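You operate a simulated robot arm through the tools that you are given. There is no shell and no other tool. Be economical: measure what you need, move in short steps, check, and stop when the job is done.

The job below is to be done with a simulated robot arm. You get a single attempt, and the scene is never put back.

JOB
Put honeycomb in the pink bag and nut slab in the white bag.
Fine: one ladle each, by that tub's own ladle, put back after; both bags stand in the grey basket; the other bags stay empty. Set down upright: big ladle with the white grip, what you pick out, big ladle with the blue grip.

It is judged by the outcome, as a careful person would: the job done as asked, and still so three seconds after it is handed in. It fails if anything else is knocked over, pushed out of place, dropped, spilled or broken.

ROBOT AND FRAMES
A 7-joint arm with a fingered hand on a trunk, on a base that drives. Base frame: it is fixed to the floor where the robot stands at the start and does not move with it; the origin is under the middle of the robot, x ahead of it, y to its left, z up; the surface under the hand at the start is at about z = 0.86. Units: m, rad, N and s.
Its first joint turns from -2.007 to 2.007 rad. Places, roughly: inside of the grey basket [0.7, 0.4, 0.9]. Payload 5 kg.
The TCP is the grasp point between the finger pads, 0.032 m short of the fingertips. In the tool frame z runs along the fingers and y along their closing line. The gripper opens to 0.16 m. The gripper's body begins 0.089 m behind the TCP. The gripper is a hand of 4 fingers: y runs from the thumb to the fingers, the wrist lies at [0, 0, -0.267] in the tool frame.
Orientation is that of the tool frame in the base frame, as [roll, pitch, yaw] about the fixed x, y, z axes, in that order (R = Rz(yaw) Ry(pitch) Rx(roll)). With the fingers straight down and closing along the base's y, the tool's x points along the base's -x, its y along +y and its z along -z.

CONTROLS
- The arm moves only by the tool apply_moves. Its argument "rows" is a list of rows, each a list of 2 entries, a list of its own where there are three numbers: the turn, a rotation vector about the base's x, y, z in degrees, then the shift along the base's x, y, z in m. In form: [[[rx, ry, rz], [x, y, z]], ...]. A call has 1 to 8 rows; each row shifts and turns the commanded pose from where the row before left it. Rows are played at 5 a second. More than 0.05 m and 0.15 rad between two rows, and nothing of the call is played. A pose out of reach is approached as far as the arm can. The call stops where the force on the tool passes 40 N (or 10 N more than at its start, if that is more) or the arm is blocked; 0.2 s more then pass. In this call time passes only in rows, and 0.2 s behind the last. It gives the time, the measured TCP pose, the force on the tool (base axes), the opening and the grip force at its end, in the units of the frame above (readings bear some noise), with the torque about the TCP (base axes, N m) and any sound that the robot's microphone picked up.
- Cameras (640 x 400 px; columns grow to the right, rows downward): "scene" is now at [0.0174, 0.2218, 1.8763]; the picture's right is [0.10, -1.00, 0.00], its down [-0.79, -0.08, -0.60] and it looks along [0.60, 0.06, -0.80] (base axes); focal length 283 px, centre (320, 200). "wrist" rides on the gripper at [0.08, -0.004, -0.114] in the tool frame; the picture's right is [0.05, 1.00, 0.00], its down [-0.81, 0.04, -0.58] and it looks along [-0.58, 0.03, 0.82] (tool axes); focal length 265 px, centre (320, 200). There is no depth. A picture from a camera that has moved, and an enlarged one, comes with that camera's place and axes in the base frame and with its lens. The place of the scene camera against the robot may be out by one fixed shift of up to 0.012 m in any direction.
- capture(camera): a new picture of that camera. It takes no simulated time.
- slide_trunk(by): slides the trunk up (or, below 0, down) by that many m; the arm and the scene camera ride with it, the base frame stays. It gives what a move gives, with no picture.
- drive_base(legs): drives the robot by 1 to 6 legs, each [ahead, turn to the left] in m and rad, along the robot's own axes; the way and the turn of a leg run together, so that a leg with both is an arc; at most 1.5 m and 3.142 rad a leg. The arm and the cameras ride along, it lands a little off, and it stops where it bumps. It gives what a move gives.
- curl_fingers(finger1, finger2, finger3, thumb_bend): sets how far each is bent, from 0 (flat) to 1 (curled in); at 0.3 the hand is open as for a grip, at 0.7 the pads meet at the TCP. One left out holds its place. A second passes; each finger stops where it meets its share of the squeeze, and holds until it gets a number again. It is the only way to open and close the hand. It gives what a move gives, with no picture; readings hold the bend of each and the force on the fingers (four entries, about 0 where the hand has none), thumb and palm.
- aim_head(pan, tilt): turns the head with the scene camera to pan (to the left, within 2.705 rad either way) and tilt (down, from -0.506 to 1.204), counted from straight ahead of the robot. It gives what a move gives.
- inspect(camera, box): a new picture of the part [left, top, right, bottom] of that camera's present view, enlarged. It takes no simulated time.
- close_job(): hands the job in; it is judged then, once.

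Go step by step. Nothing tells you exact positions but the pictures and the camera data: compare them with the known pose of the tool, close in by small moves and look again before you grip or let go. The budget is 120 turns and 90 pictures, counting those below and the enlarged ones. Unless the task says otherwise, let go and move clear before handing in, and close with one line.

The tools are called after ">>>" by a JSON object that holds its "name" and its "arguments". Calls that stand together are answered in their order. apply_moves: Moves the arm, as the interface text tells. Its arguments: {"type":"object","properties":{"rows":{"type":"array","items":{"type":"array"}}},"required":["rows"]} The other tools are called the same way: slide_trunk (by) slides the trunk up or down; curl_fingers (finger1, finger2, finger3, thumb_bend) moves the fingers one by one; drive_base (legs) drives the base; aim_head (pan, tilt) turns the head that bears the scene camera; capture (camera) takes a picture; inspect (camera, box) takes an enlarged picture of a part of a camera's view; close_job () hands the job in.

At the start:

```text
time: 0.0
tcp_pos: [0.6045, 0.2577, 1.3046]
orientation: [3.142, 0.0, -3.141]
force: [-0.7, 0.0, -0.9]
ft_torque: [0.0, 0.0, 0.01]
width: 0.1599
grasp_force: 0.1
shape: jaw
bend: [0.3, 0.3, 0.3, 0.3]
finger forces: [0.1, 0.1, 0.1, 0.0, 0.0, 0.0]
trunk travel left (down, up): [-0.725, 0.265]
robot x, y, heading: [0.0025, -0.0029, 0.001]
head pan, tilt: [0.096, 0.925]
```

scene: 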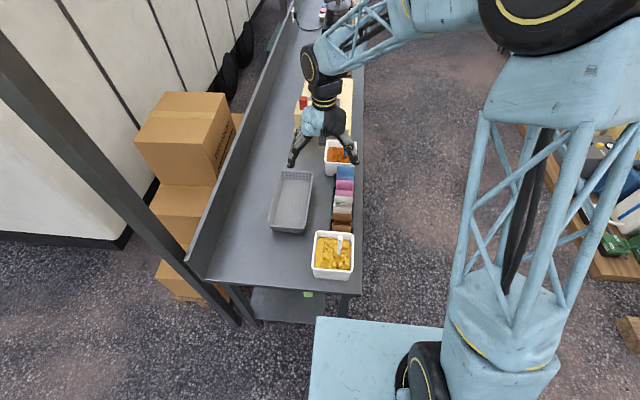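
wrist: 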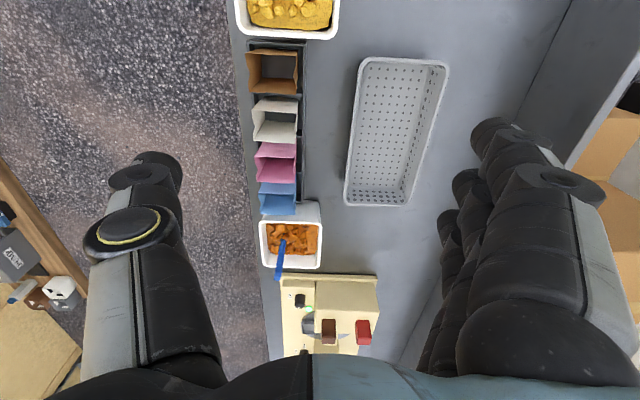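

I see a bench with a yellow tub (white-grip ladle), a row of open bags, an orange tub (blue-grip ladle), and a grey basket. I'll look closer before anything moves.

>>> {"name": "inspect", "arguments": {"camera": "scene", "box": [250, 130, 390, 290]}}

>>> {"name": "inspect", "arguments": {"camera": "wrist", "box": [220, 0, 460, 150]}}

>>> {"name": "inspect", "arguments": {"camera": "wrist", "box": [220, 130, 460, 370]}}

```text
2.50 times, centred on (320, 210) of scene
camera zoom: at [0.0174, 0.2218, 1.8763], right [0.1, -1.0, 0.0], down [-0.79, -0.08, -0.6], along [0.6, 0.06, -0.8], focal length 706 px, centre (320, 175)
```

zoom: 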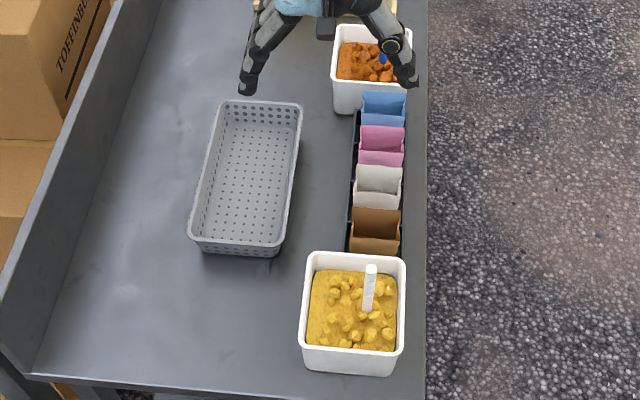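

```text
2.67 times, centred on (340, 75) of wrist
camera zoom: at [0.5245, 0.2532, 1.4178], right [-0.05, 1.0, 0.0], down [0.81, 0.04, 0.58], along [0.58, 0.03, -0.82], focal length 708 px, centre (267, 533)
```

zoom: 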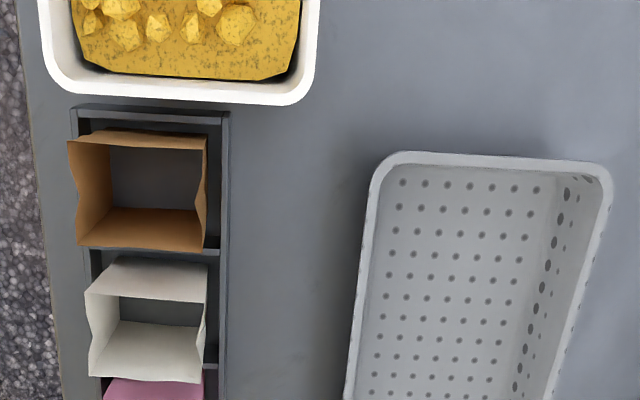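

```text
1.67 times, centred on (340, 250) of wrist
camera zoom: at [0.5245, 0.2532, 1.4178], right [-0.05, 1.0, 0.0], down [0.81, 0.04, 0.58], along [0.58, 0.03, -0.82], focal length 442 px, centre (287, 117)
```

zoom: 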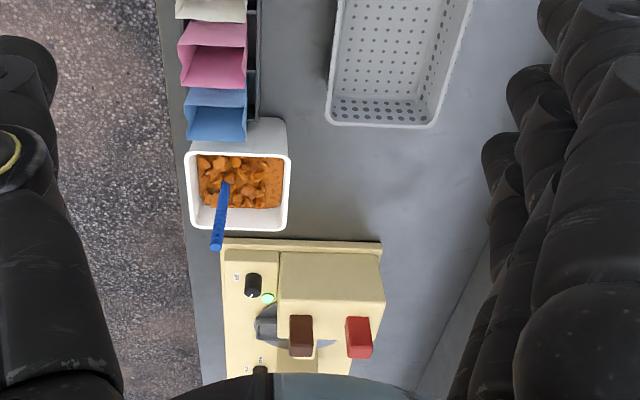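

The yellow tub with the white ladle is near and the orange one with the blue ladle is far. I need labels to tell which is honeycomb, so I look around with the head.

>>> {"name": "aim_head", "arguments": {"pan": -0.9, "tilt": 0.7}}

>>> {"name": "capture", "arguments": {"camera": "scene"}}

>>> {"name": "aim_head", "arguments": {"pan": 0.1, "tilt": 0.4}}

>>> {"name": "capture", "arguments": {"camera": "scene"}}

```text
time: 1.3
tcp_pos: [0.6057, 0.2569, 1.3027]
orientation: [3.141, 0.0, -3.141]
force: [-0.4, -0.5, 0.3]
ft_torque: [0.02, -0.01, 0.05]
width: 0.1598
grasp_force: 0.1
shape: jaw
bend: [0.3, 0.3, 0.3, 0.3]
finger forces: [0.0, 0.0, 0.0, 0.0, 0.0, 0.0]
trunk travel left (down, up): [-0.725, 0.265]
robot x, y, heading: [-0.0002, 0.0014, -0.002]
head pan, tilt: [-0.901, 0.7]
```

```text
84 pictures are left
camera scene: at [-0.0035, 0.1482, 1.8942], right [-0.78, -0.62, 0.0], down [-0.4, 0.5, -0.76], along [0.48, -0.6, -0.64], focal length 283 px, centre (320, 200)
```

scene: 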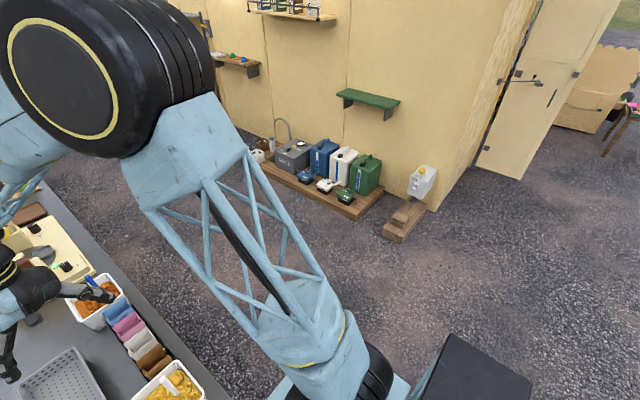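

```text
time: 2.5
tcp_pos: [0.6044, 0.2577, 1.3048]
orientation: [-3.141, 0.0, 3.141]
force: [0.8, -0.4, -0.1]
ft_torque: [-0.02, -0.01, -0.01]
width: 0.1602
grasp_force: 0.2
shape: jaw
bend: [0.3, 0.3, 0.3, 0.3]
finger forces: [0.1, 0.0, 0.0, 0.0, 0.0, 0.0]
trunk travel left (down, up): [-0.725, 0.265]
robot x, y, heading: [0.0028, 0.0006, 0.002]
head pan, tilt: [0.099, 0.4]
```

```text
83 pictures are left
camera scene: at [0.0359, 0.2238, 1.9211], right [0.1, -1.0, 0.0], down [-0.39, -0.04, -0.92], along [0.92, 0.09, -0.39], focal length 283 px, centre (320, 200)
```

scene: 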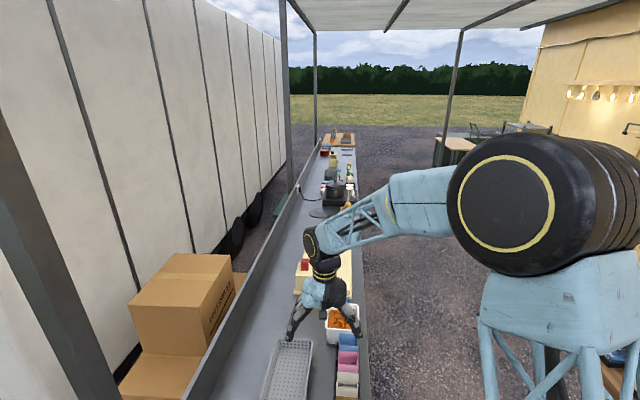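

There is open floor right of the bench, so I'll stand beside it facing it, where tubs, bags and basket are all in reach. That also shows the sides that face the worker.

>>> {"name": "drive_base", "arguments": {"legs": [[-0.35, 0], [0, -1.571], [0.47, 0], [0, 1.571], [1.05, 0]]}}

>>> {"name": "aim_head", "arguments": {"pan": 1.2, "tilt": 0.8}}

>>> {"name": "capture", "arguments": {"camera": "scene"}}

```text
time: 20.2
tcp_pos: [1.2789, -0.1599, 1.3041]
orientation: [-3.141, 0.0, -3.108]
force: [0.1, -0.4, 0.1]
ft_torque: [0.01, 0.04, -0.02]
width: 0.16
grasp_force: 0.0
shape: jaw
bend: [0.3, 0.3, 0.3, 0.3]
finger forces: [0.1, 0.0, 0.0, 0.0, 0.0, 0.1]
trunk travel left (down, up): [-0.725, 0.265]
robot x, y, heading: [0.6842, -0.4359, 0.033]
head pan, tilt: [0.099, 0.4]
```

```text
time: 21.5
tcp_pos: [1.278, -0.1597, 1.3043]
orientation: [-3.141, 0.0, -3.109]
force: [-0.4, 0.3, -0.1]
ft_torque: [0.03, 0.03, -0.04]
width: 0.16
grasp_force: 0.2
shape: jaw
bend: [0.3, 0.3, 0.3, 0.3]
finger forces: [0.0, 0.0, 0.1, 0.0, 0.0, 0.1]
trunk travel left (down, up): [-0.725, 0.265]
robot x, y, heading: [0.6832, -0.4375, 0.035]
head pan, tilt: [1.201, 0.799]
```

```text
82 pictures are left
camera scene: at [0.646, -0.1483, 1.886], right [0.94, -0.33, 0.0], down [-0.24, -0.68, -0.7], along [0.23, 0.66, -0.72], focal length 283 px, centre (320, 200)
```

scene: 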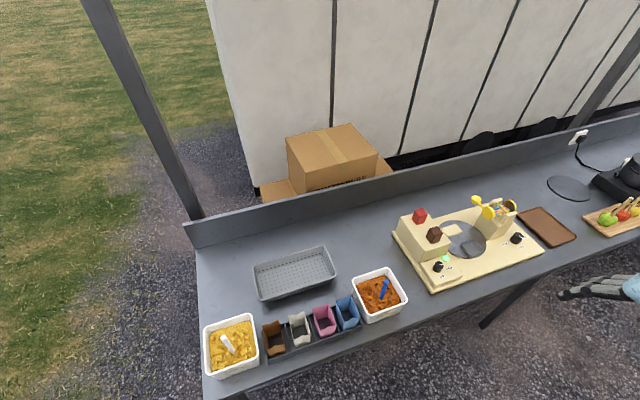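

Clear view now. I lift the trunk a bit for clearance and turn to face the bench.

>>> {"name": "slide_trunk", "arguments": {"by": 0.15}}

>>> {"name": "drive_base", "arguments": {"legs": [[0, 1.537]]}}

>>> {"name": "aim_head", "arguments": {"pan": 0.0, "tilt": 0.95}}

>>> {"name": "capture", "arguments": {"camera": "scene"}}

>>> {"name": "capture", "arguments": {"camera": "wrist"}}

```text
time: 23.2
tcp_pos: [1.2784, -0.1592, 1.4541]
orientation: [-3.14, -0.002, -3.109]
force: [-1.2, -0.5, 0.1]
ft_torque: [-0.01, 0.0, -0.03]
width: 0.1598
grasp_force: 0.0
shape: jaw
bend: [0.3, 0.3, 0.3, 0.3]
finger forces: [0.0, 0.0, 0.1, 0.1, 0.0, 0.1]
trunk travel left (down, up): [-0.875, 0.115]
robot x, y, heading: [0.6788, -0.4348, 0.03]
head pan, tilt: [1.201, 0.799]
```

```text
time: 27.6
tcp_pos: [0.4206, 0.1668, 1.4541]
orientation: [3.14, 0.0, -1.566]
force: [0.2, 0.3, 0.0]
ft_torque: [-0.01, 0.01, 0.0]
width: 0.1595
grasp_force: 0.0
shape: jaw
bend: [0.3, 0.3, 0.3, 0.3]
finger forces: [0.0, 0.0, 0.0, 0.1, 0.1, 0.1]
trunk travel left (down, up): [-0.875, 0.115]
robot x, y, heading: [0.6823, -0.4361, 1.573]
head pan, tilt: [1.201, 0.799]
```

```text
time: 29.0
tcp_pos: [0.4222, 0.1667, 1.4543]
orientation: [-3.141, 0.0, -1.566]
force: [0.7, 0.5, 0.4]
ft_torque: [0.01, -0.01, -0.02]
width: 0.1595
grasp_force: 0.1
shape: jaw
bend: [0.3, 0.3, 0.3, 0.3]
finger forces: [0.1, 0.1, 0.0, 0.1, 0.1, 0.0]
trunk travel left (down, up): [-0.875, 0.115]
robot x, y, heading: [0.6813, -0.4387, 1.577]
head pan, tilt: [0.0, 0.949]
```

```text
81 pictures are left
camera scene: at [0.4819, -0.4141, 2.0245], right [1.0, 0.01, 0.0], down [0.01, -0.81, -0.58], along [0.0, 0.58, -0.81], focal length 283 px, centre (320, 200)
```

scene: 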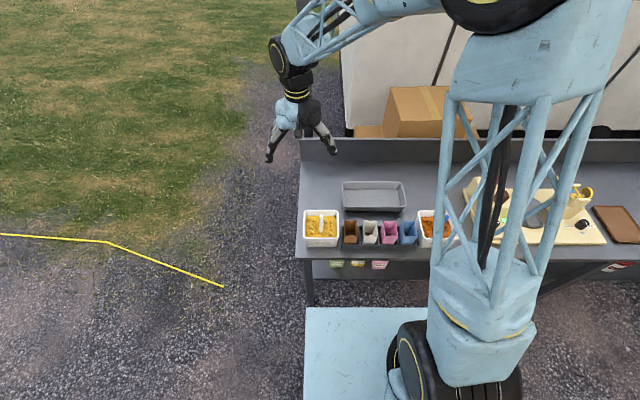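

```text
80 pictures are left
camera wrist: at [0.4251, 0.086, 1.5678], right [-1.0, -0.06, 0.0], down [-0.05, 0.81, 0.58], along [-0.03, 0.58, -0.82], focal length 265 px, centre (320, 200)
```

wrist: 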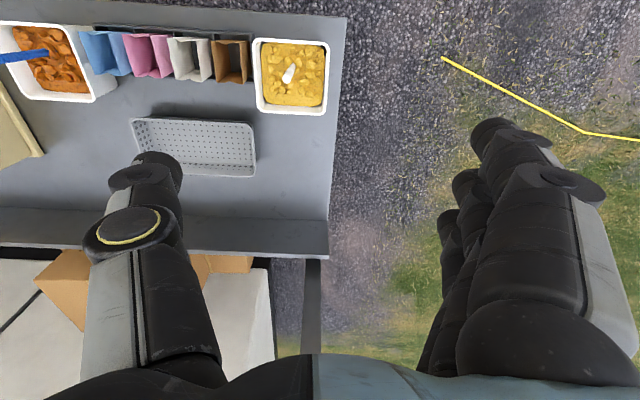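

There are coloured tags along the front of the bench; I enlarge those and the whole row.

>>> {"name": "inspect", "arguments": {"camera": "scene", "box": [300, 250, 400, 280]}}

>>> {"name": "inspect", "arguments": {"camera": "scene", "box": [295, 170, 455, 270]}}

>>> {"name": "inspect", "arguments": {"camera": "scene", "box": [560, 180, 640, 280]}}

```text
6.40 times, centred on (350, 265) of scene
camera zoom: at [0.4819, -0.4141, 2.0245], right [1.0, 0.01, 0.0], down [0.01, -0.81, -0.58], along [0.0, 0.58, -0.81], focal length 1808 px, centre (128, -216)
```

zoom: 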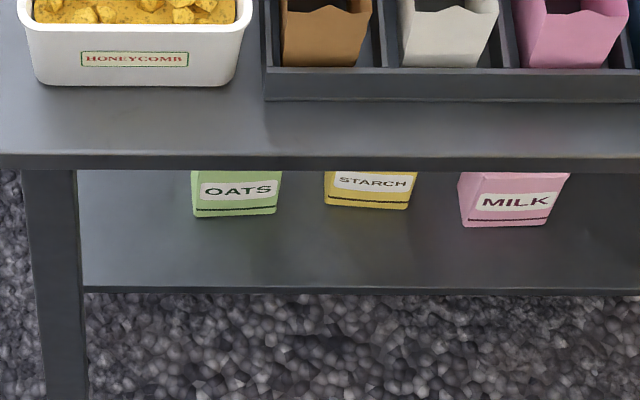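

```text
4.00 times, centred on (375, 220) of scene
camera zoom: at [0.4819, -0.4141, 2.0245], right [1.0, 0.01, 0.0], down [0.01, -0.81, -0.58], along [0.0, 0.58, -0.81], focal length 1130 px, centre (100, 120)
```

zoom: 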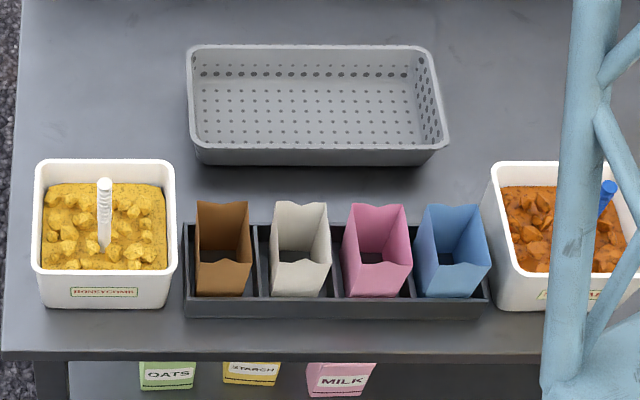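

```text
4.00 times, centred on (600, 230) of scene
camera zoom: at [0.4819, -0.4141, 2.0245], right [1.0, 0.01, 0.0], down [0.01, -0.81, -0.58], along [0.0, 0.58, -0.81], focal length 1130 px, centre (-800, 80)
```

zoom: 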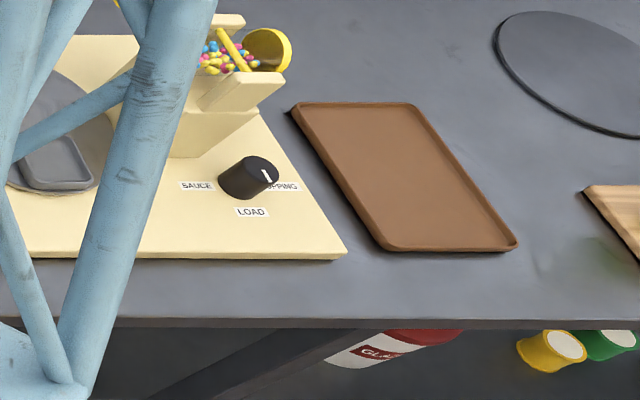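

Labels: the yellow tub is HONEYCOMB (white-grip ladle), so the orange one with the blue ladle should be nut slab; I'll confirm later. Now I bring the wrist camera down to view the honeycomb tub and ladle.

>>> {"name": "apply_moves", "arguments": {"rows": [[[0, 0, 0], [0.01, -0.031, -0.029]], [[0, 0, 0], [0.01, -0.031, -0.029]], [[0, 0, 0], [0.01, -0.031, -0.029]], [[0, 0, 0], [0.01, -0.031, -0.029]], [[0, 0, 0], [0.01, -0.031, -0.029]], [[0, 0, 0], [0.01, -0.031, -0.029]], [[0, 0, 0], [0.01, -0.031, -0.029]]]}}

>>> {"name": "capture", "arguments": {"camera": "wrist"}}

>>> {"name": "aim_head", "arguments": {"pan": -0.15, "tilt": 0.95}}

>>> {"name": "capture", "arguments": {"camera": "scene"}}

```text
time: 30.6
tcp_pos: [0.491, -0.0505, 1.2518]
orientation: [-3.14, 0.003, -1.566]
force: [0.0, -0.1, -0.5]
ft_torque: [0.0, 0.0, 0.03]
width: 0.16
grasp_force: 0.1
shape: jaw
bend: [0.3, 0.3, 0.3, 0.3]
finger forces: [0.1, 0.0, 0.1, 0.0, 0.0, 0.0]
trunk travel left (down, up): [-0.875, 0.115]
robot x, y, heading: [0.6846, -0.4378, 1.575]
head pan, tilt: [0.0, 0.949]
```

```text
76 pictures are left
camera wrist: at [0.4952, -0.1322, 1.3646], right [-1.0, -0.06, 0.0], down [-0.05, 0.81, 0.58], along [-0.03, 0.58, -0.82], focal length 265 px, centre (320, 200)
```

wrist: 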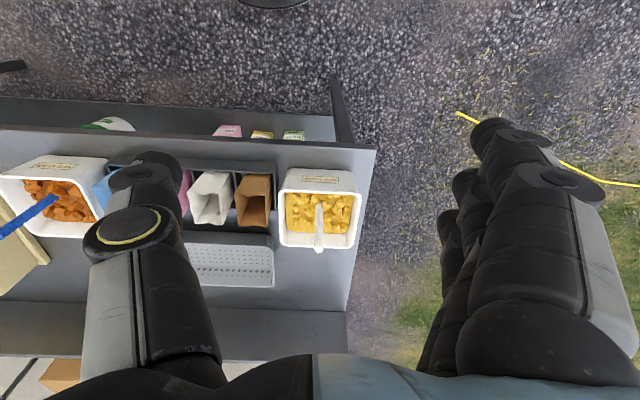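

```text
time: 31.3
tcp_pos: [0.4931, -0.0519, 1.2514]
orientation: [3.142, 0.0, -1.564]
force: [0.2, 1.0, -0.7]
ft_torque: [-0.01, -0.02, 0.01]
width: 0.1601
grasp_force: 0.1
shape: jaw
bend: [0.3, 0.3, 0.3, 0.3]
finger forces: [0.1, 0.0, 0.0, 0.0, 0.0, 0.0]
trunk travel left (down, up): [-0.875, 0.115]
robot x, y, heading: [0.6846, -0.4358, 1.573]
head pan, tilt: [-0.15, 0.949]
```

```text
75 pictures are left
camera scene: at [0.493, -0.4149, 2.0245], right [0.99, -0.14, 0.0], down [-0.12, -0.8, -0.58], along [0.08, 0.58, -0.81], focal length 283 px, centre (320, 200)
```

scene: 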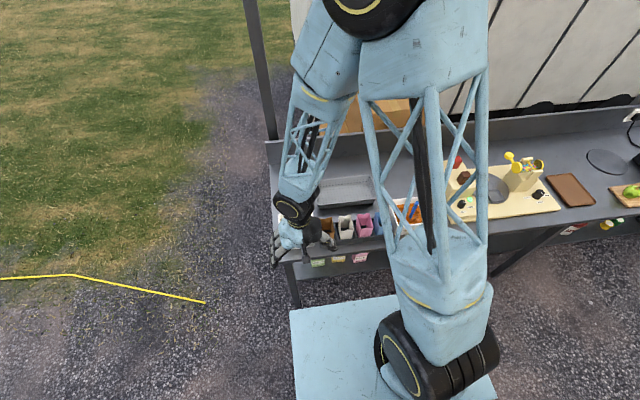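

>>> {"name": "inspect", "arguments": {"camera": "wrist", "box": [180, 150, 380, 275]}}

>>> {"name": "inspect", "arguments": {"camera": "wrist", "box": [0, 140, 160, 260]}}

```text
3.20 times, centred on (280, 212) of wrist
camera zoom: at [0.496, -0.1317, 1.3649], right [-1.0, -0.06, 0.0], down [-0.05, 0.81, 0.58], along [-0.03, 0.58, -0.82], focal length 849 px, centre (448, 160)
```

zoom: 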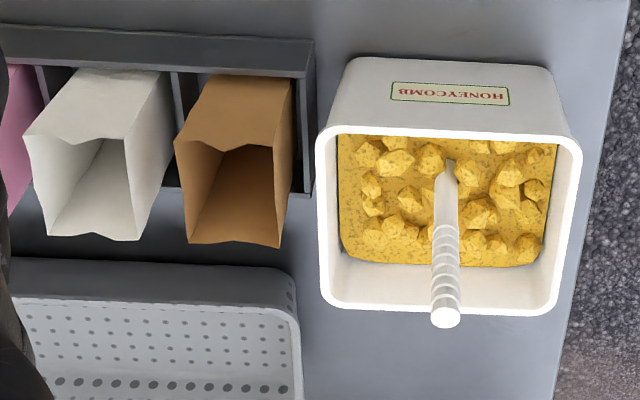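

```text
3.33 times, centred on (80, 200) of wrist
camera zoom: at [0.496, -0.1317, 1.3649], right [-1.0, -0.06, 0.0], down [-0.05, 0.81, 0.58], along [-0.03, 0.58, -0.82], focal length 885 px, centre (1120, 200)
```

zoom: 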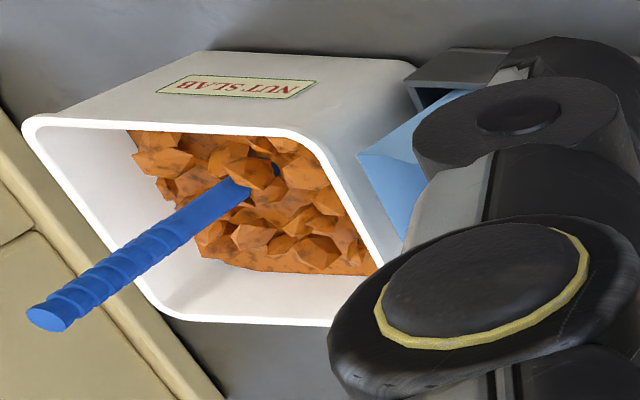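

Labels confirm it: yellow is HONEYCOMB, orange is NUT SLAB. The white handle's top is at about (0.478, 0.228, 1.015), leaning slightly to +y; I half-close the hand and go above it.

>>> {"name": "curl_fingers", "arguments": {"finger1": 0.5, "finger2": 0.5, "finger3": 0.5, "thumb_bend": 0.5}}

>>> {"name": "apply_moves", "arguments": {"rows": [[[0, 0, 0], [-0.002, 0.045, -0.01]], [[0, 0, 0], [-0.002, 0.045, -0.01]], [[0, 0, 0], [-0.002, 0.045, -0.01]], [[0, 0, 0], [-0.002, 0.045, -0.02]], [[0, 0, 0], [-0.002, 0.045, -0.02]], [[0, 0, 0], [-0.002, 0.045, -0.02]], [[0, 0, 0], [-0.002, 0.007, -0.04]]]}}

>>> {"name": "capture", "arguments": {"camera": "wrist"}}

```text
time: 32.3
tcp_pos: [0.4917, -0.0504, 1.251]
orientation: [-3.141, 0.002, -1.565]
force: [-0.3, 0.0, 0.9]
ft_torque: [-0.03, -0.02, 0.02]
width: 0.0923
grasp_force: 0.0
shape: fingers
bend: [0.5, 0.5, 0.5, 0.5]
finger forces: [0.0, 0.0, 0.1, 0.0, 0.1, 0.1]
trunk travel left (down, up): [-0.875, 0.115]
robot x, y, heading: [0.6833, -0.438, 1.571]
head pan, tilt: [-0.15, 0.949]
```

```text
time: 33.9
tcp_pos: [0.4773, 0.2267, 1.1179]
orientation: [-3.139, 0.0, -1.565]
force: [-0.7, -0.6, -0.4]
ft_torque: [-0.07, -0.03, -0.02]
width: 0.0924
grasp_force: 0.0
shape: fingers
bend: [0.5, 0.5, 0.5, 0.5]
finger forces: [0.1, 0.0, 0.0, 0.1, 0.0, 0.0]
trunk travel left (down, up): [-0.875, 0.115]
robot x, y, heading: [0.6798, -0.4352, 1.574]
head pan, tilt: [-0.15, 0.949]
```

```text
72 pictures are left
camera wrist: at [0.4808, 0.1466, 1.232], right [-1.0, -0.06, 0.0], down [-0.05, 0.81, 0.58], along [-0.03, 0.58, -0.82], focal length 265 px, centre (320, 200)
```

wrist: 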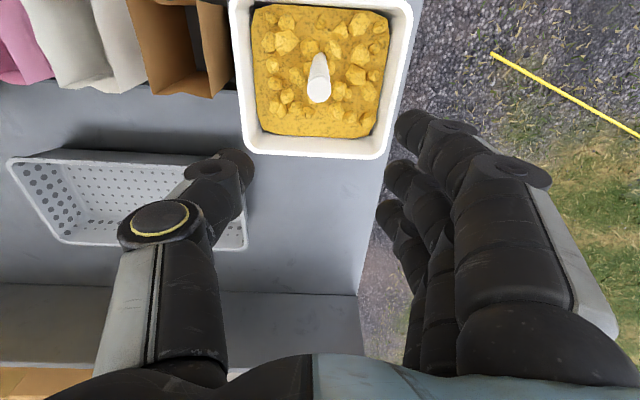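

Triangulating again with the wrist camera alone, the handle is nearly vertical with its top at (0.480, 0.189, 1.052). I shift over it and descend partway.

>>> {"name": "apply_moves", "arguments": {"rows": [[[0, 0, 0], [0.002, -0.038, 0]], [[0, 0, 0], [0, 0, -0.03]]]}}

>>> {"name": "capture", "arguments": {"camera": "wrist"}}

```text
time: 34.5
tcp_pos: [0.4806, 0.1887, 1.0884]
orientation: [3.14, 0.001, -1.563]
force: [-0.3, 1.3, 0.1]
ft_torque: [-0.02, -0.02, 0.01]
width: 0.0918
grasp_force: 0.1
shape: fingers
bend: [0.5, 0.5, 0.5, 0.5]
finger forces: [0.1, 0.1, 0.1, 0.0, 0.1, 0.0]
trunk travel left (down, up): [-0.875, 0.115]
robot x, y, heading: [0.6826, -0.4361, 1.575]
head pan, tilt: [-0.15, 0.949]
```

```text
71 pictures are left
camera wrist: at [0.4846, 0.1082, 1.2026], right [-1.0, -0.06, 0.0], down [-0.05, 0.82, 0.58], along [-0.03, 0.58, -0.82], focal length 265 px, centre (320, 200)
```

wrist: 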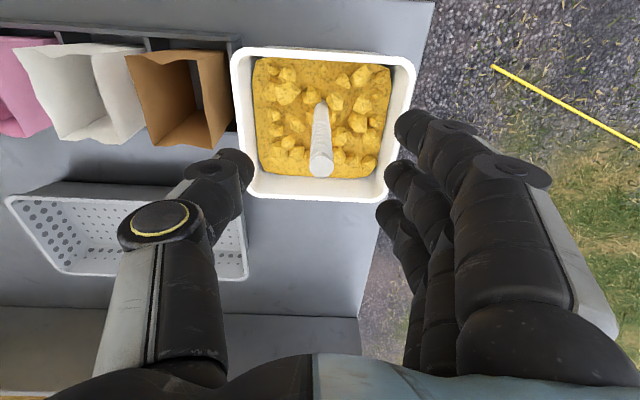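

Aligned over the handle. I descend to z≈1.015 and close.

>>> {"name": "apply_moves", "arguments": {"rows": [[[0, 0, 0], [0, 0, -0.025]], [[0, 0, 0], [0, 0, -0.025]], [[0, 0, 0], [0, -0.001, -0.023]]]}}

>>> {"name": "capture", "arguments": {"camera": "wrist"}}

```text
time: 35.3
tcp_pos: [0.4808, 0.1888, 1.0153]
orientation: [3.141, 0.002, -1.566]
force: [-0.3, 0.3, 0.3]
ft_torque: [-0.01, -0.02, 0.02]
width: 0.092
grasp_force: 0.1
shape: fingers
bend: [0.5, 0.5, 0.5, 0.5]
finger forces: [0.0, 0.0, 0.1, 0.0, 0.0, 0.0]
trunk travel left (down, up): [-0.875, 0.115]
robot x, y, heading: [0.6829, -0.4352, 1.576]
head pan, tilt: [-0.15, 0.949]
```

```text
70 pictures are left
camera wrist: at [0.4834, 0.1079, 1.1301], right [-1.0, -0.06, 0.0], down [-0.05, 0.81, 0.58], along [-0.03, 0.58, -0.82], focal length 265 px, centre (320, 200)
```

wrist: 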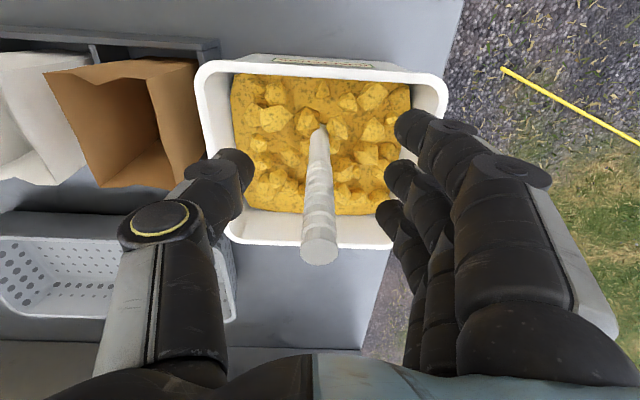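

The handle passes through the grasp point; closing now.

>>> {"name": "curl_fingers", "arguments": {"finger1": 0.8, "finger2": 0.8, "finger3": 0.8, "thumb_bend": 0.8}}

>>> {"name": "capture", "arguments": {"camera": "wrist"}}

```text
time: 36.3
tcp_pos: [0.4798, 0.1864, 1.0164]
orientation: [-3.141, 0.001, -1.565]
force: [-0.2, 0.3, -0.5]
ft_torque: [-0.01, 0.04, 0.0]
width: 0.0171
grasp_force: 11.4
shape: fingers
bend: [0.8, 0.69, 0.8, 0.75]
finger forces: [0.1, 11.9, 0.1, 0.0, 11.5, 0.0]
trunk travel left (down, up): [-0.875, 0.115]
robot x, y, heading: [0.6775, -0.4388, 1.572]
head pan, tilt: [-0.15, 0.949]
```

```text
69 pictures are left
camera wrist: at [0.484, 0.1067, 1.131], right [-1.0, -0.06, 0.0], down [-0.05, 0.81, 0.58], along [-0.03, 0.58, -0.82], focal length 265 px, centre (320, 200)
```

wrist: 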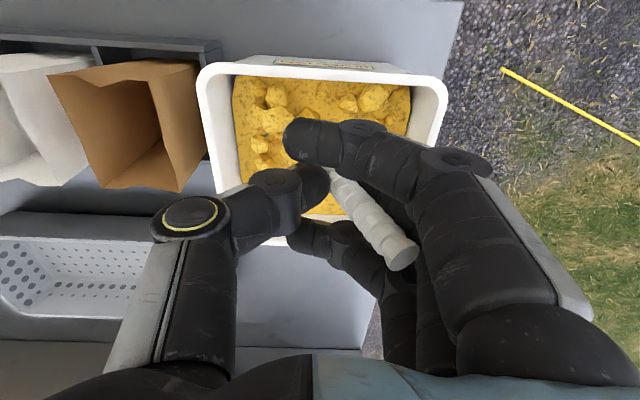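

Held by thumb and middle finger, with the handle leaned a little. I lift slowly and look at what comes up.

>>> {"name": "apply_moves", "arguments": {"rows": [[[0, 0, 0], [0, 0, 0.015]], [[0, 0, 0], [0, 0, 0.02]], [[0, 0, 0], [0, 0, 0.02]], [[0, 0, 0], [0, 0, 0.02]], [[0, 0, 0], [0, 0, 0.02]], [[0, 0, 0], [0, 0, 0.02]]]}}

>>> {"name": "capture", "arguments": {"camera": "wrist"}}

>>> {"name": "aim_head", "arguments": {"pan": 0.1, "tilt": 0.8}}

>>> {"name": "capture", "arguments": {"camera": "scene"}}

```text
time: 37.7
tcp_pos: [0.4793, 0.1862, 1.135]
orientation: [3.141, 0.002, -1.564]
force: [-0.5, -0.7, -1.0]
ft_torque: [-0.02, 0.04, 0.0]
width: 0.0168
grasp_force: 12.1
shape: fingers
bend: [0.8, 0.69, 0.8, 0.75]
finger forces: [0.0, 11.9, 0.0, 0.1, 11.7, 0.0]
trunk travel left (down, up): [-0.875, 0.115]
robot x, y, heading: [0.6792, -0.4358, 1.575]
head pan, tilt: [-0.15, 0.949]
```

```text
68 pictures are left
camera wrist: at [0.4829, 0.1063, 1.2477], right [-1.0, -0.06, 0.0], down [-0.05, 0.81, 0.58], along [-0.03, 0.58, -0.82], focal length 265 px, centre (320, 200)
```

wrist: 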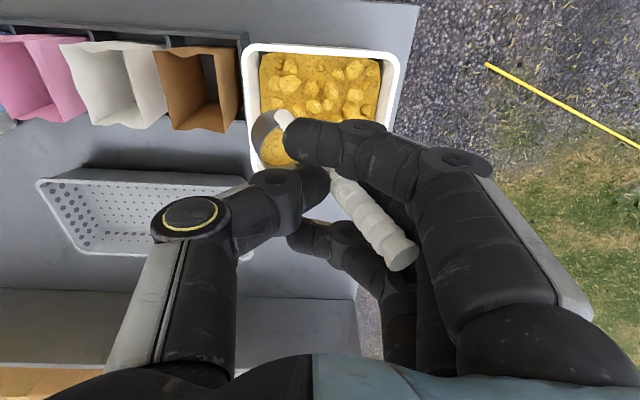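

```text
time: 38.5
tcp_pos: [0.4782, 0.1881, 1.1336]
orientation: [-3.141, 0.001, -1.566]
force: [-0.3, 0.9, -1.2]
ft_torque: [-0.02, -0.02, -0.02]
width: 0.0172
grasp_force: 11.4
shape: fingers
bend: [0.8, 0.69, 0.8, 0.75]
finger forces: [0.1, 11.9, 0.0, 0.0, 11.6, 0.0]
trunk travel left (down, up): [-0.875, 0.115]
robot x, y, heading: [0.6833, -0.439, 1.572]
head pan, tilt: [0.099, 0.799]
```

```text
67 pictures are left
camera scene: at [0.4742, -0.4066, 2.036], right [0.99, 0.1, 0.0], down [0.07, -0.71, -0.7], along [-0.07, 0.69, -0.72], focal length 283 px, centre (320, 200)
```

scene: 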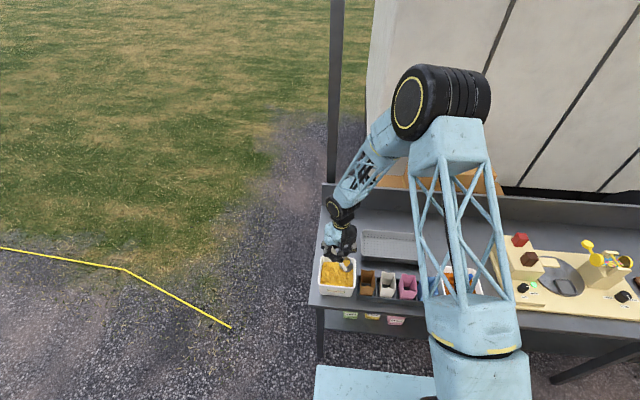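

>>> {"name": "inspect", "arguments": {"camera": "scene", "box": [305, 215, 425, 305]}}

>>> {"name": "inspect", "arguments": {"camera": "wrist", "box": [220, 90, 420, 215]}}

```text
4.44 times, centred on (365, 260) of scene
camera zoom: at [0.4742, -0.4066, 2.036], right [0.99, 0.1, 0.0], down [0.07, -0.71, -0.7], along [-0.07, 0.69, -0.72], focal length 1256 px, centre (120, -67)
```

zoom: 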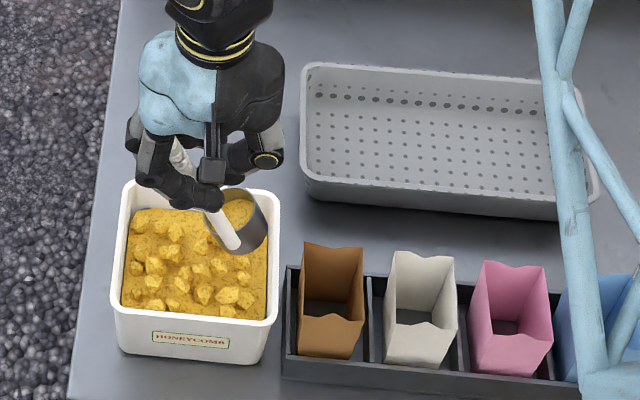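

```text
3.20 times, centred on (320, 152) of wrist
camera zoom: at [0.483, 0.1067, 1.247], right [-1.0, -0.06, 0.0], down [-0.05, 0.81, 0.58], along [-0.03, 0.58, -0.82], focal length 849 px, centre (320, 352)
```

zoom: 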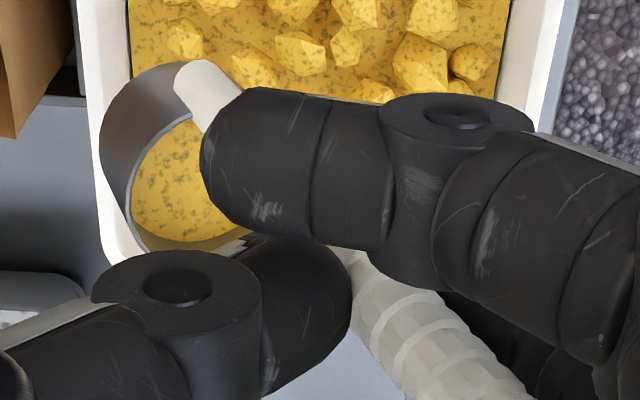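

The ladle is a cup with a side handle, and it comes up with a load of honeycomb, tilted about 23° toward +x. I level it over the tub while raising it, then look again.

>>> {"name": "apply_moves", "arguments": {"rows": [[[0, 5.75, 0], [0, 0, 0.015]], [[0, 5.75, 0], [0, 0, 0.02]], [[0, 5.75, 0], [0, 0, 0.02]], [[0, 5.75, 0], [0, 0, 0.02]]]}}

>>> {"name": "inspect", "arguments": {"camera": "scene", "box": [305, 195, 425, 285]}}

>>> {"name": "capture", "arguments": {"camera": "wrist"}}

```text
time: 39.5
tcp_pos: [0.4806, 0.188, 1.2071]
orientation: [2.739, 0.004, -1.566]
force: [0.8, 0.1, 0.5]
ft_torque: [-0.01, 0.02, -0.02]
width: 0.0172
grasp_force: 12.0
shape: fingers
bend: [0.8, 0.69, 0.8, 0.75]
finger forces: [0.1, 12.2, 0.1, 0.0, 12.1, 0.0]
trunk travel left (down, up): [-0.875, 0.115]
robot x, y, heading: [0.6823, -0.4325, 1.57]
head pan, tilt: [0.099, 0.799]
```

```text
4.44 times, centred on (365, 240) of scene
camera zoom: at [0.4765, -0.4068, 2.0363], right [0.99, 0.1, 0.0], down [0.07, -0.71, -0.7], along [-0.07, 0.69, -0.72], focal length 1256 px, centre (120, 22)
```

zoom: 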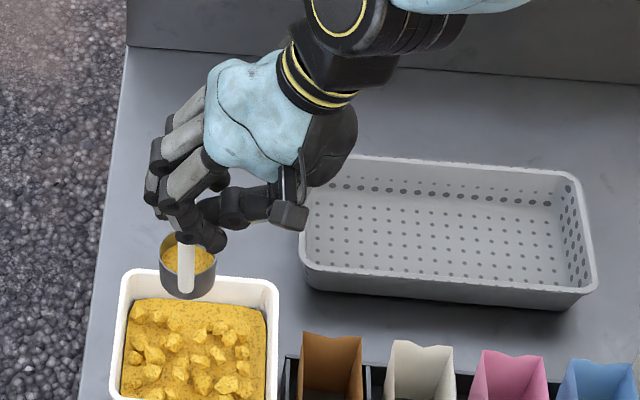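

```text
63 pictures are left
camera wrist: at [0.5292, 0.1066, 1.3102], right [-0.92, -0.06, 0.39], down [0.18, 0.81, 0.55], along [-0.35, 0.58, -0.74], focal length 265 px, centre (320, 200)
```

wrist: 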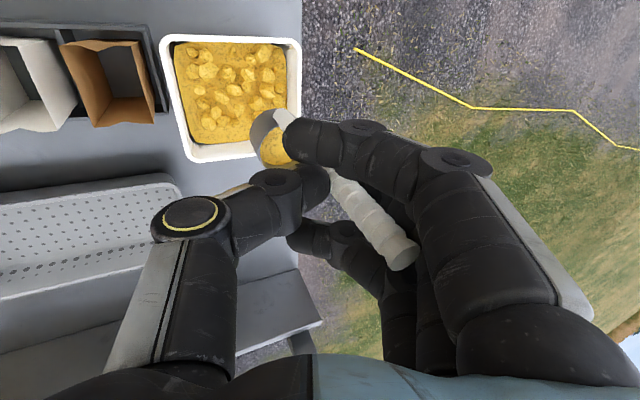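

The ladle is upright and full. The pink bag's mouth is about (0.781, 0.196), rim z≈0.95, 0.06 by 0.08 m; I'll pour with the hand swinging forward (+y) so it never hovers over neighbour bags, and I back the base off to make room for the wrist.

>>> {"name": "drive_base", "arguments": {"legs": [[-0.22, 0]]}}

>>> {"name": "aim_head", "arguments": {"pan": 0.0, "tilt": 0.7}}

>>> {"name": "capture", "arguments": {"camera": "scene"}}

```text
time: 41.2
tcp_pos: [0.4792, -0.0345, 1.2063]
orientation: [2.739, 0.003, -1.565]
force: [-0.2, -0.8, -0.1]
ft_torque: [0.02, -0.01, -0.03]
width: 0.0173
grasp_force: 12.1
shape: fingers
bend: [0.8, 0.69, 0.8, 0.75]
finger forces: [0.0, 12.1, 0.0, 0.0, 12.2, 0.0]
trunk travel left (down, up): [-0.875, 0.115]
robot x, y, heading: [0.6837, -0.6605, 1.58]
head pan, tilt: [0.099, 0.799]
```

```text
time: 41.8
tcp_pos: [0.4788, -0.0328, 1.2061]
orientation: [2.741, 0.002, -1.564]
force: [0.7, -0.4, -0.7]
ft_torque: [0.02, -0.02, -0.01]
width: 0.0173
grasp_force: 11.9
shape: fingers
bend: [0.8, 0.69, 0.8, 0.75]
finger forces: [0.1, 12.0, 0.0, 0.1, 12.1, 0.0]
trunk travel left (down, up): [-0.875, 0.115]
robot x, y, heading: [0.6819, -0.6542, 1.582]
head pan, tilt: [0.0, 0.7]
```

```text
62 pictures are left
camera scene: at [0.4834, -0.6223, 2.0442], right [1.0, 0.01, 0.0], down [0.01, -0.64, -0.76], along [-0.01, 0.76, -0.64], focal length 283 px, centre (320, 200)
```

scene: 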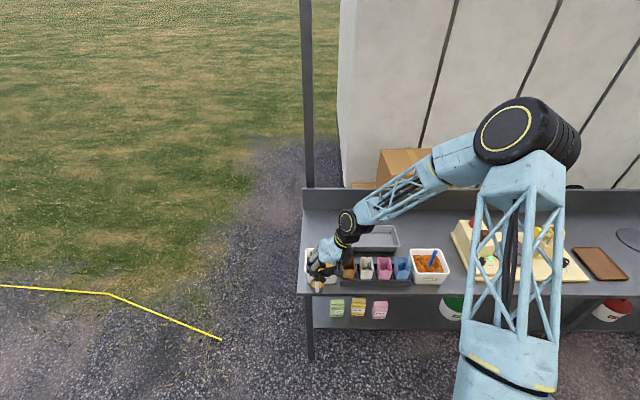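

Good view. I carry the ladle sideways in front of the pink bag, staying high.

>>> {"name": "apply_moves", "arguments": {"rows": [[[0, 0, 0], [0.044, 0, 0]], [[0, 0, 0], [0.044, 0, 0]], [[0, 0, 0], [0.044, 0, 0]], [[0, 0, 0], [0.044, 0, 0]], [[0, 0, 0], [0.044, 0, 0]], [[0, 0, 0], [0.044, 0, 0]], [[0, 0, 0], [0.042, 0, 0]]]}}

>>> {"name": "inspect", "arguments": {"camera": "scene", "box": [300, 190, 460, 310]}}

```text
time: 43.4
tcp_pos: [0.788, -0.033, 1.2059]
orientation: [2.74, 0.003, -1.562]
force: [-0.1, -0.3, -0.9]
ft_torque: [-0.01, -0.01, -0.04]
width: 0.0171
grasp_force: 12.2
shape: fingers
bend: [0.8, 0.69, 0.8, 0.75]
finger forces: [0.0, 12.2, 0.1, 0.0, 12.1, 0.0]
trunk travel left (down, up): [-0.875, 0.115]
robot x, y, heading: [0.6801, -0.6588, 1.581]
head pan, tilt: [0.0, 0.7]
```

```text
3.33 times, centred on (380, 250) of scene
camera zoom: at [0.4859, -0.6233, 2.0445], right [1.0, 0.01, 0.0], down [0.0, -0.64, -0.77], along [-0.01, 0.77, -0.64], focal length 942 px, centre (120, 33)
```

zoom: 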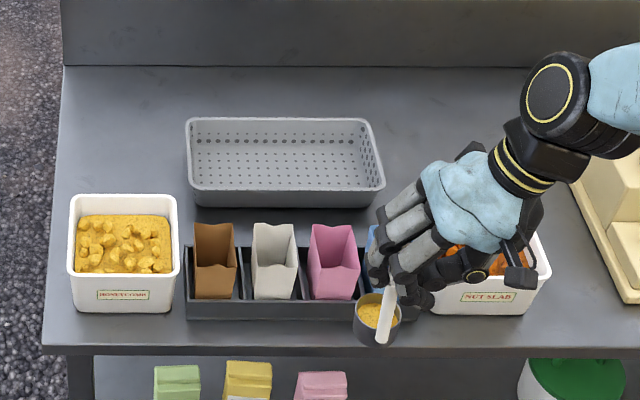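

The ladle is in line with the pink bag in x. I bring it forward and begin a gentle tilt with the lip over the bag.

>>> {"name": "apply_moves", "arguments": {"rows": [[[0, 0, 0], [0, 0.04, -0.02]], [[0, 0, 0], [0, 0.04, -0.02]], [[0, 0, 0], [0, 0.04, -0.02]], [[0, 0, 0], [0, 0.035, -0.02]], [[8, 0, 0], [0, 0, 0]], [[8, 0, 0], [0, 0, 0]], [[8, 0, 0], [0, 0, 0]]]}}

>>> {"name": "inspect", "arguments": {"camera": "scene", "box": [320, 210, 440, 300]}}

>>> {"name": "capture", "arguments": {"camera": "wrist"}}

```text
time: 45.0
tcp_pos: [0.7863, 0.1201, 1.1275]
orientation: [2.744, 0.424, -1.564]
force: [0.1, -0.6, 0.1]
ft_torque: [-0.02, -0.02, 0.0]
width: 0.0169
grasp_force: 12.0
shape: fingers
bend: [0.8, 0.68, 0.8, 0.75]
finger forces: [0.0, 12.2, 0.1, 0.0, 12.0, 0.0]
trunk travel left (down, up): [-0.875, 0.115]
robot x, y, heading: [0.6839, -0.6592, 1.578]
head pan, tilt: [0.0, 0.7]
```

```text
4.44 times, centred on (380, 255) of scene
camera zoom: at [0.485, -0.6244, 2.0445], right [1.0, 0.01, 0.0], down [0.0, -0.64, -0.77], along [-0.01, 0.77, -0.64], focal length 1256 px, centre (53, -44)
```

zoom: 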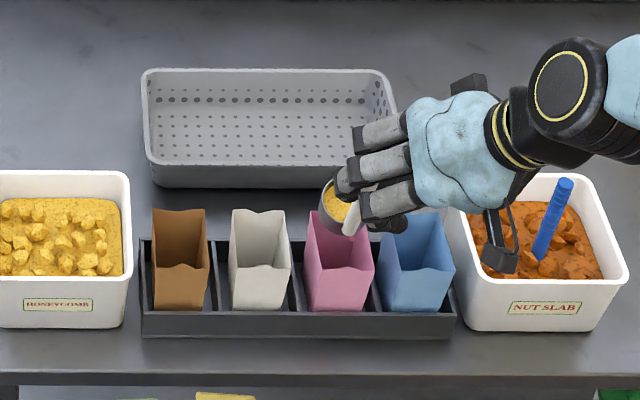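

```text
59 pictures are left
camera wrist: at [0.8341, 0.0047, 1.1874], right [-0.92, -0.21, 0.33], down [0.18, 0.52, 0.84], along [-0.35, 0.83, -0.44], focal length 265 px, centre (320, 200)
```

wrist: 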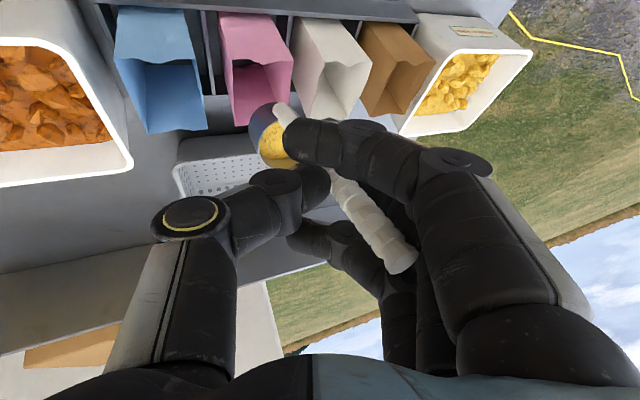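

Cup sits a touch to −x of the bag's middle; I shift +0.008 and keep tilting to 48° while lowering.

>>> {"name": "apply_moves", "arguments": {"rows": [[[8, 0, 0], [0.008, -0.001, -0.014]], [[8, 0, 0], [0, -0.002, -0.014]], [[8, 0, 0], [0, -0.002, -0.014]]]}}

>>> {"name": "inspect", "arguments": {"camera": "scene", "box": [350, 220, 430, 280]}}

>>> {"name": "capture", "arguments": {"camera": "wrist"}}

```text
time: 45.8
tcp_pos: [0.7945, 0.117, 1.0848]
orientation: [2.748, 0.845, -1.563]
force: [0.8, 0.1, -0.9]
ft_torque: [-0.06, 0.0, 0.04]
width: 0.0172
grasp_force: 12.2
shape: fingers
bend: [0.8, 0.68, 0.8, 0.75]
finger forces: [0.1, 12.2, 0.0, 0.1, 12.2, 0.0]
trunk travel left (down, up): [-0.875, 0.115]
robot x, y, heading: [0.6871, -0.6561, 1.579]
head pan, tilt: [0.0, 0.7]
```

```text
6.67 times, centred on (390, 250) of scene
camera zoom: at [0.4852, -0.6229, 2.0445], right [1.0, 0.01, 0.0], down [0.0, -0.64, -0.76], along [-0.01, 0.76, -0.64], focal length 1884 px, centre (-147, -133)
```

zoom: 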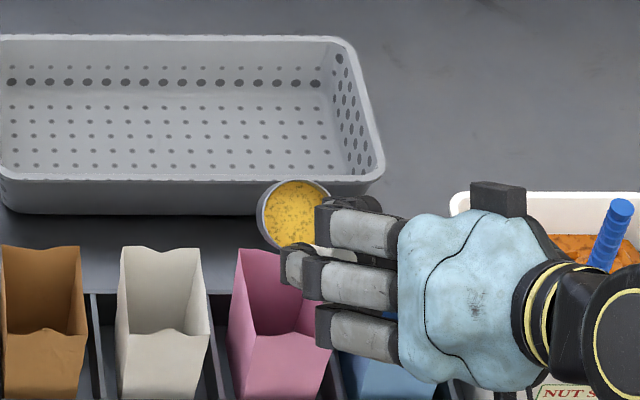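

```text
57 pictures are left
camera wrist: at [0.8432, -0.014, 1.0935], right [-0.92, -0.33, 0.22], down [0.18, 0.13, 0.97], along [-0.35, 0.93, -0.06], focal length 265 px, centre (320, 200)
```

wrist: 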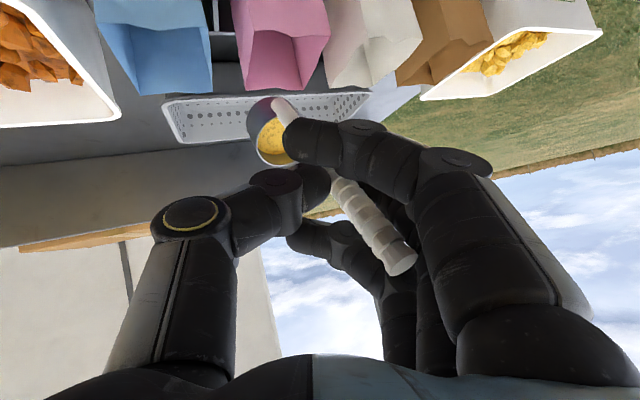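

The lip is over the middle of the pink bag, about 4 cm above its rim, with the load still in. I continue tilting around the lip.

>>> {"name": "apply_moves", "arguments": {"rows": [[[8, 0, 0], [0, -0.003, -0.012]], [[8, 0, 0], [0, -0.003, -0.012]], [[8, 0, 0], [0, -0.003, -0.012]]]}}

>>> {"name": "inspect", "arguments": {"camera": "scene", "box": [350, 220, 430, 280]}}

```text
time: 46.6
tcp_pos: [0.7939, 0.1069, 1.0483]
orientation: [2.763, 1.259, -1.547]
force: [0.0, 0.6, -0.3]
ft_torque: [-0.09, -0.04, 0.0]
width: 0.0171
grasp_force: 12.2
shape: fingers
bend: [0.8, 0.68, 0.8, 0.75]
finger forces: [0.0, 12.3, 0.0, 0.0, 12.3, 0.0]
trunk travel left (down, up): [-0.875, 0.115]
robot x, y, heading: [0.682, -0.6576, 1.576]
head pan, tilt: [0.0, 0.7]
```

```text
6.67 times, centred on (390, 250) of scene
camera zoom: at [0.4844, -0.622, 2.0444], right [1.0, 0.01, 0.0], down [0.0, -0.64, -0.76], along [-0.01, 0.76, -0.64], focal length 1884 px, centre (-147, -133)
```

zoom: 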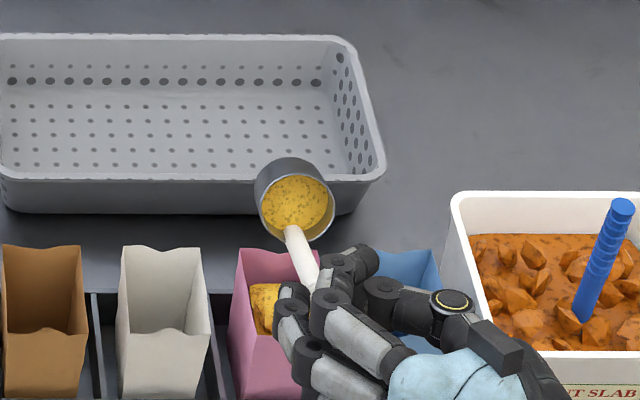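

Honeycomb is falling into the pink bag. I continue the tilt to empty the cup.

>>> {"name": "apply_moves", "arguments": {"rows": [[[8, 0, 0], [0, -0.003, -0.006]], [[8, 0, 0], [0, -0.002, -0.006]], [[8, 0, 0], [0, 0, 0]], [[0, 0, 0], [0, 0, 0]]]}}

>>> {"name": "inspect", "arguments": {"camera": "scene", "box": [350, 220, 430, 280]}}

```text
time: 47.6
tcp_pos: [0.7952, 0.1012, 1.037]
orientation: [-0.46, 1.462, 1.51]
force: [-0.6, -1.3, -0.6]
ft_torque: [-0.09, -0.02, 0.0]
width: 0.017
grasp_force: 12.6
shape: fingers
bend: [0.8, 0.68, 0.8, 0.75]
finger forces: [0.0, 12.3, 0.0, 0.1, 12.3, 0.0]
trunk travel left (down, up): [-0.875, 0.115]
robot x, y, heading: [0.6808, -0.6618, 1.579]
head pan, tilt: [0.0, 0.7]
```

```text
6.67 times, centred on (390, 250) of scene
camera zoom: at [0.4839, -0.6233, 2.0443], right [1.0, 0.01, 0.0], down [0.0, -0.64, -0.77], along [-0.01, 0.77, -0.64], focal length 1884 px, centre (-147, -133)
```

zoom: 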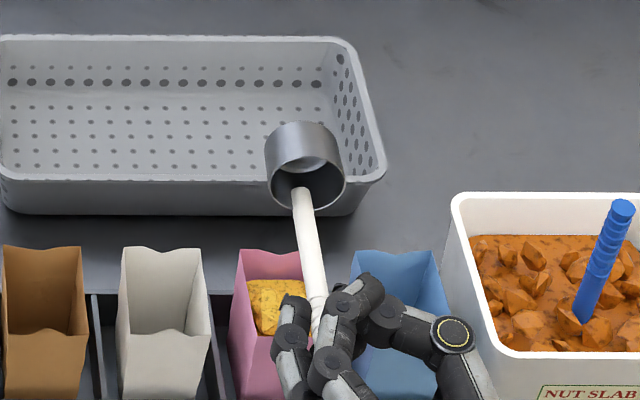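

The cup is empty and all of it is in the pink bag. I raise and bring the ladle back upright, retreating toward the front.

>>> {"name": "apply_moves", "arguments": {"rows": [[[0, 0, 0], [0, 0, 0.045]], [[0, 0, 0], [0, 0, 0.045]], [[0, 0, 0], [0, 0, 0.045]], [[-8, 0, 0], [0, 0, 0.04]], [[-8, 0, 0], [0, 0, 0]], [[-8, 0, 0], [0, 0, 0]], [[-8, 0, 0], [0, 0, 0]], [[-8, 0, 0], [0, 0, 0]]]}}

>>> {"name": "apply_moves", "arguments": {"rows": [[[-8, 0, 0], [0, 0, 0]], [[-8, 0, 0], [0, 0, 0]], [[-8, 0, 0], [0, 0, 0]], [[-8, 0, 0], [0, 0, 0]], [[-8, 0, 0], [0, 0, 0]], [[-8, 0, 0], [0, 0, 0]], [[-8, 0, 0], [0, 0, 0]]]}}

>>> {"name": "capture", "arguments": {"camera": "scene"}}

>>> {"name": "capture", "arguments": {"camera": "wrist"}}

```text
time: 49.4
tcp_pos: [0.7934, 0.1014, 1.2111]
orientation: [2.751, 0.977, -1.559]
force: [-0.1, 0.7, 0.2]
ft_torque: [-0.07, 0.01, -0.04]
width: 0.0167
grasp_force: 12.2
shape: fingers
bend: [0.8, 0.68, 0.8, 0.76]
finger forces: [0.1, 12.2, 0.2, 0.0, 12.1, 0.1]
trunk travel left (down, up): [-0.875, 0.115]
robot x, y, heading: [0.6807, -0.6587, 1.577]
head pan, tilt: [0.0, 0.7]
```

```text
time: 51.0
tcp_pos: [0.793, 0.1029, 1.2125]
orientation: [2.743, 0.0, -1.563]
force: [-0.6, 1.8, -1.0]
ft_torque: [-0.02, -0.02, 0.01]
width: 0.017
grasp_force: 12.8
shape: fingers
bend: [0.8, 0.68, 0.8, 0.76]
finger forces: [0.1, 11.8, 0.0, 0.1, 11.6, 0.1]
trunk travel left (down, up): [-0.875, 0.115]
robot x, y, heading: [0.6881, -0.658, 1.575]
head pan, tilt: [0.0, 0.7]
```

```text
54 pictures are left
camera scene: at [0.4828, -0.6214, 2.0441], right [1.0, 0.01, 0.0], down [0.01, -0.65, -0.76], along [-0.01, 0.76, -0.65], focal length 283 px, centre (320, 200)
```

scene: 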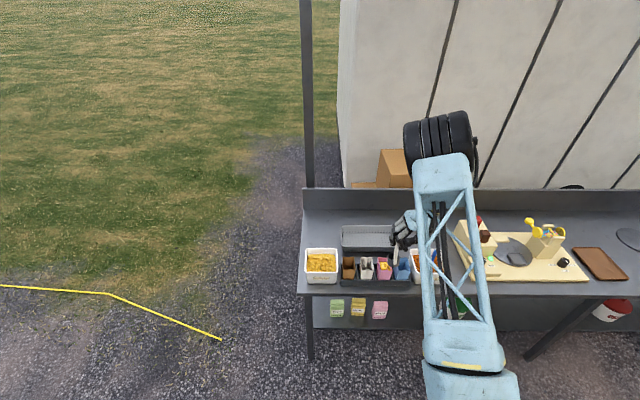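

```text
53 pictures are left
camera wrist: at [0.8413, 0.0225, 1.3149], right [-0.92, -0.06, 0.39], down [0.18, 0.82, 0.55], along [-0.35, 0.57, -0.74], focal length 265 px, centre (320, 200)
```

wrist: 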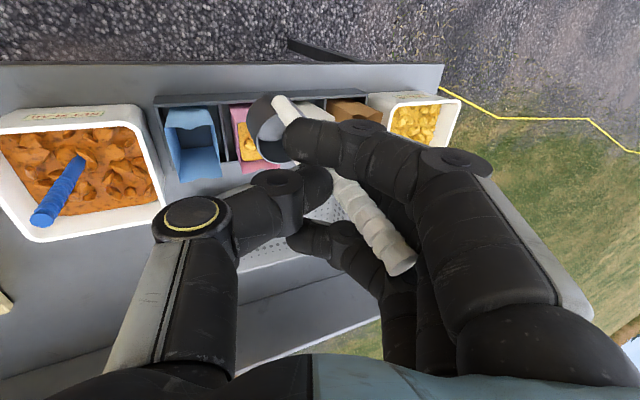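

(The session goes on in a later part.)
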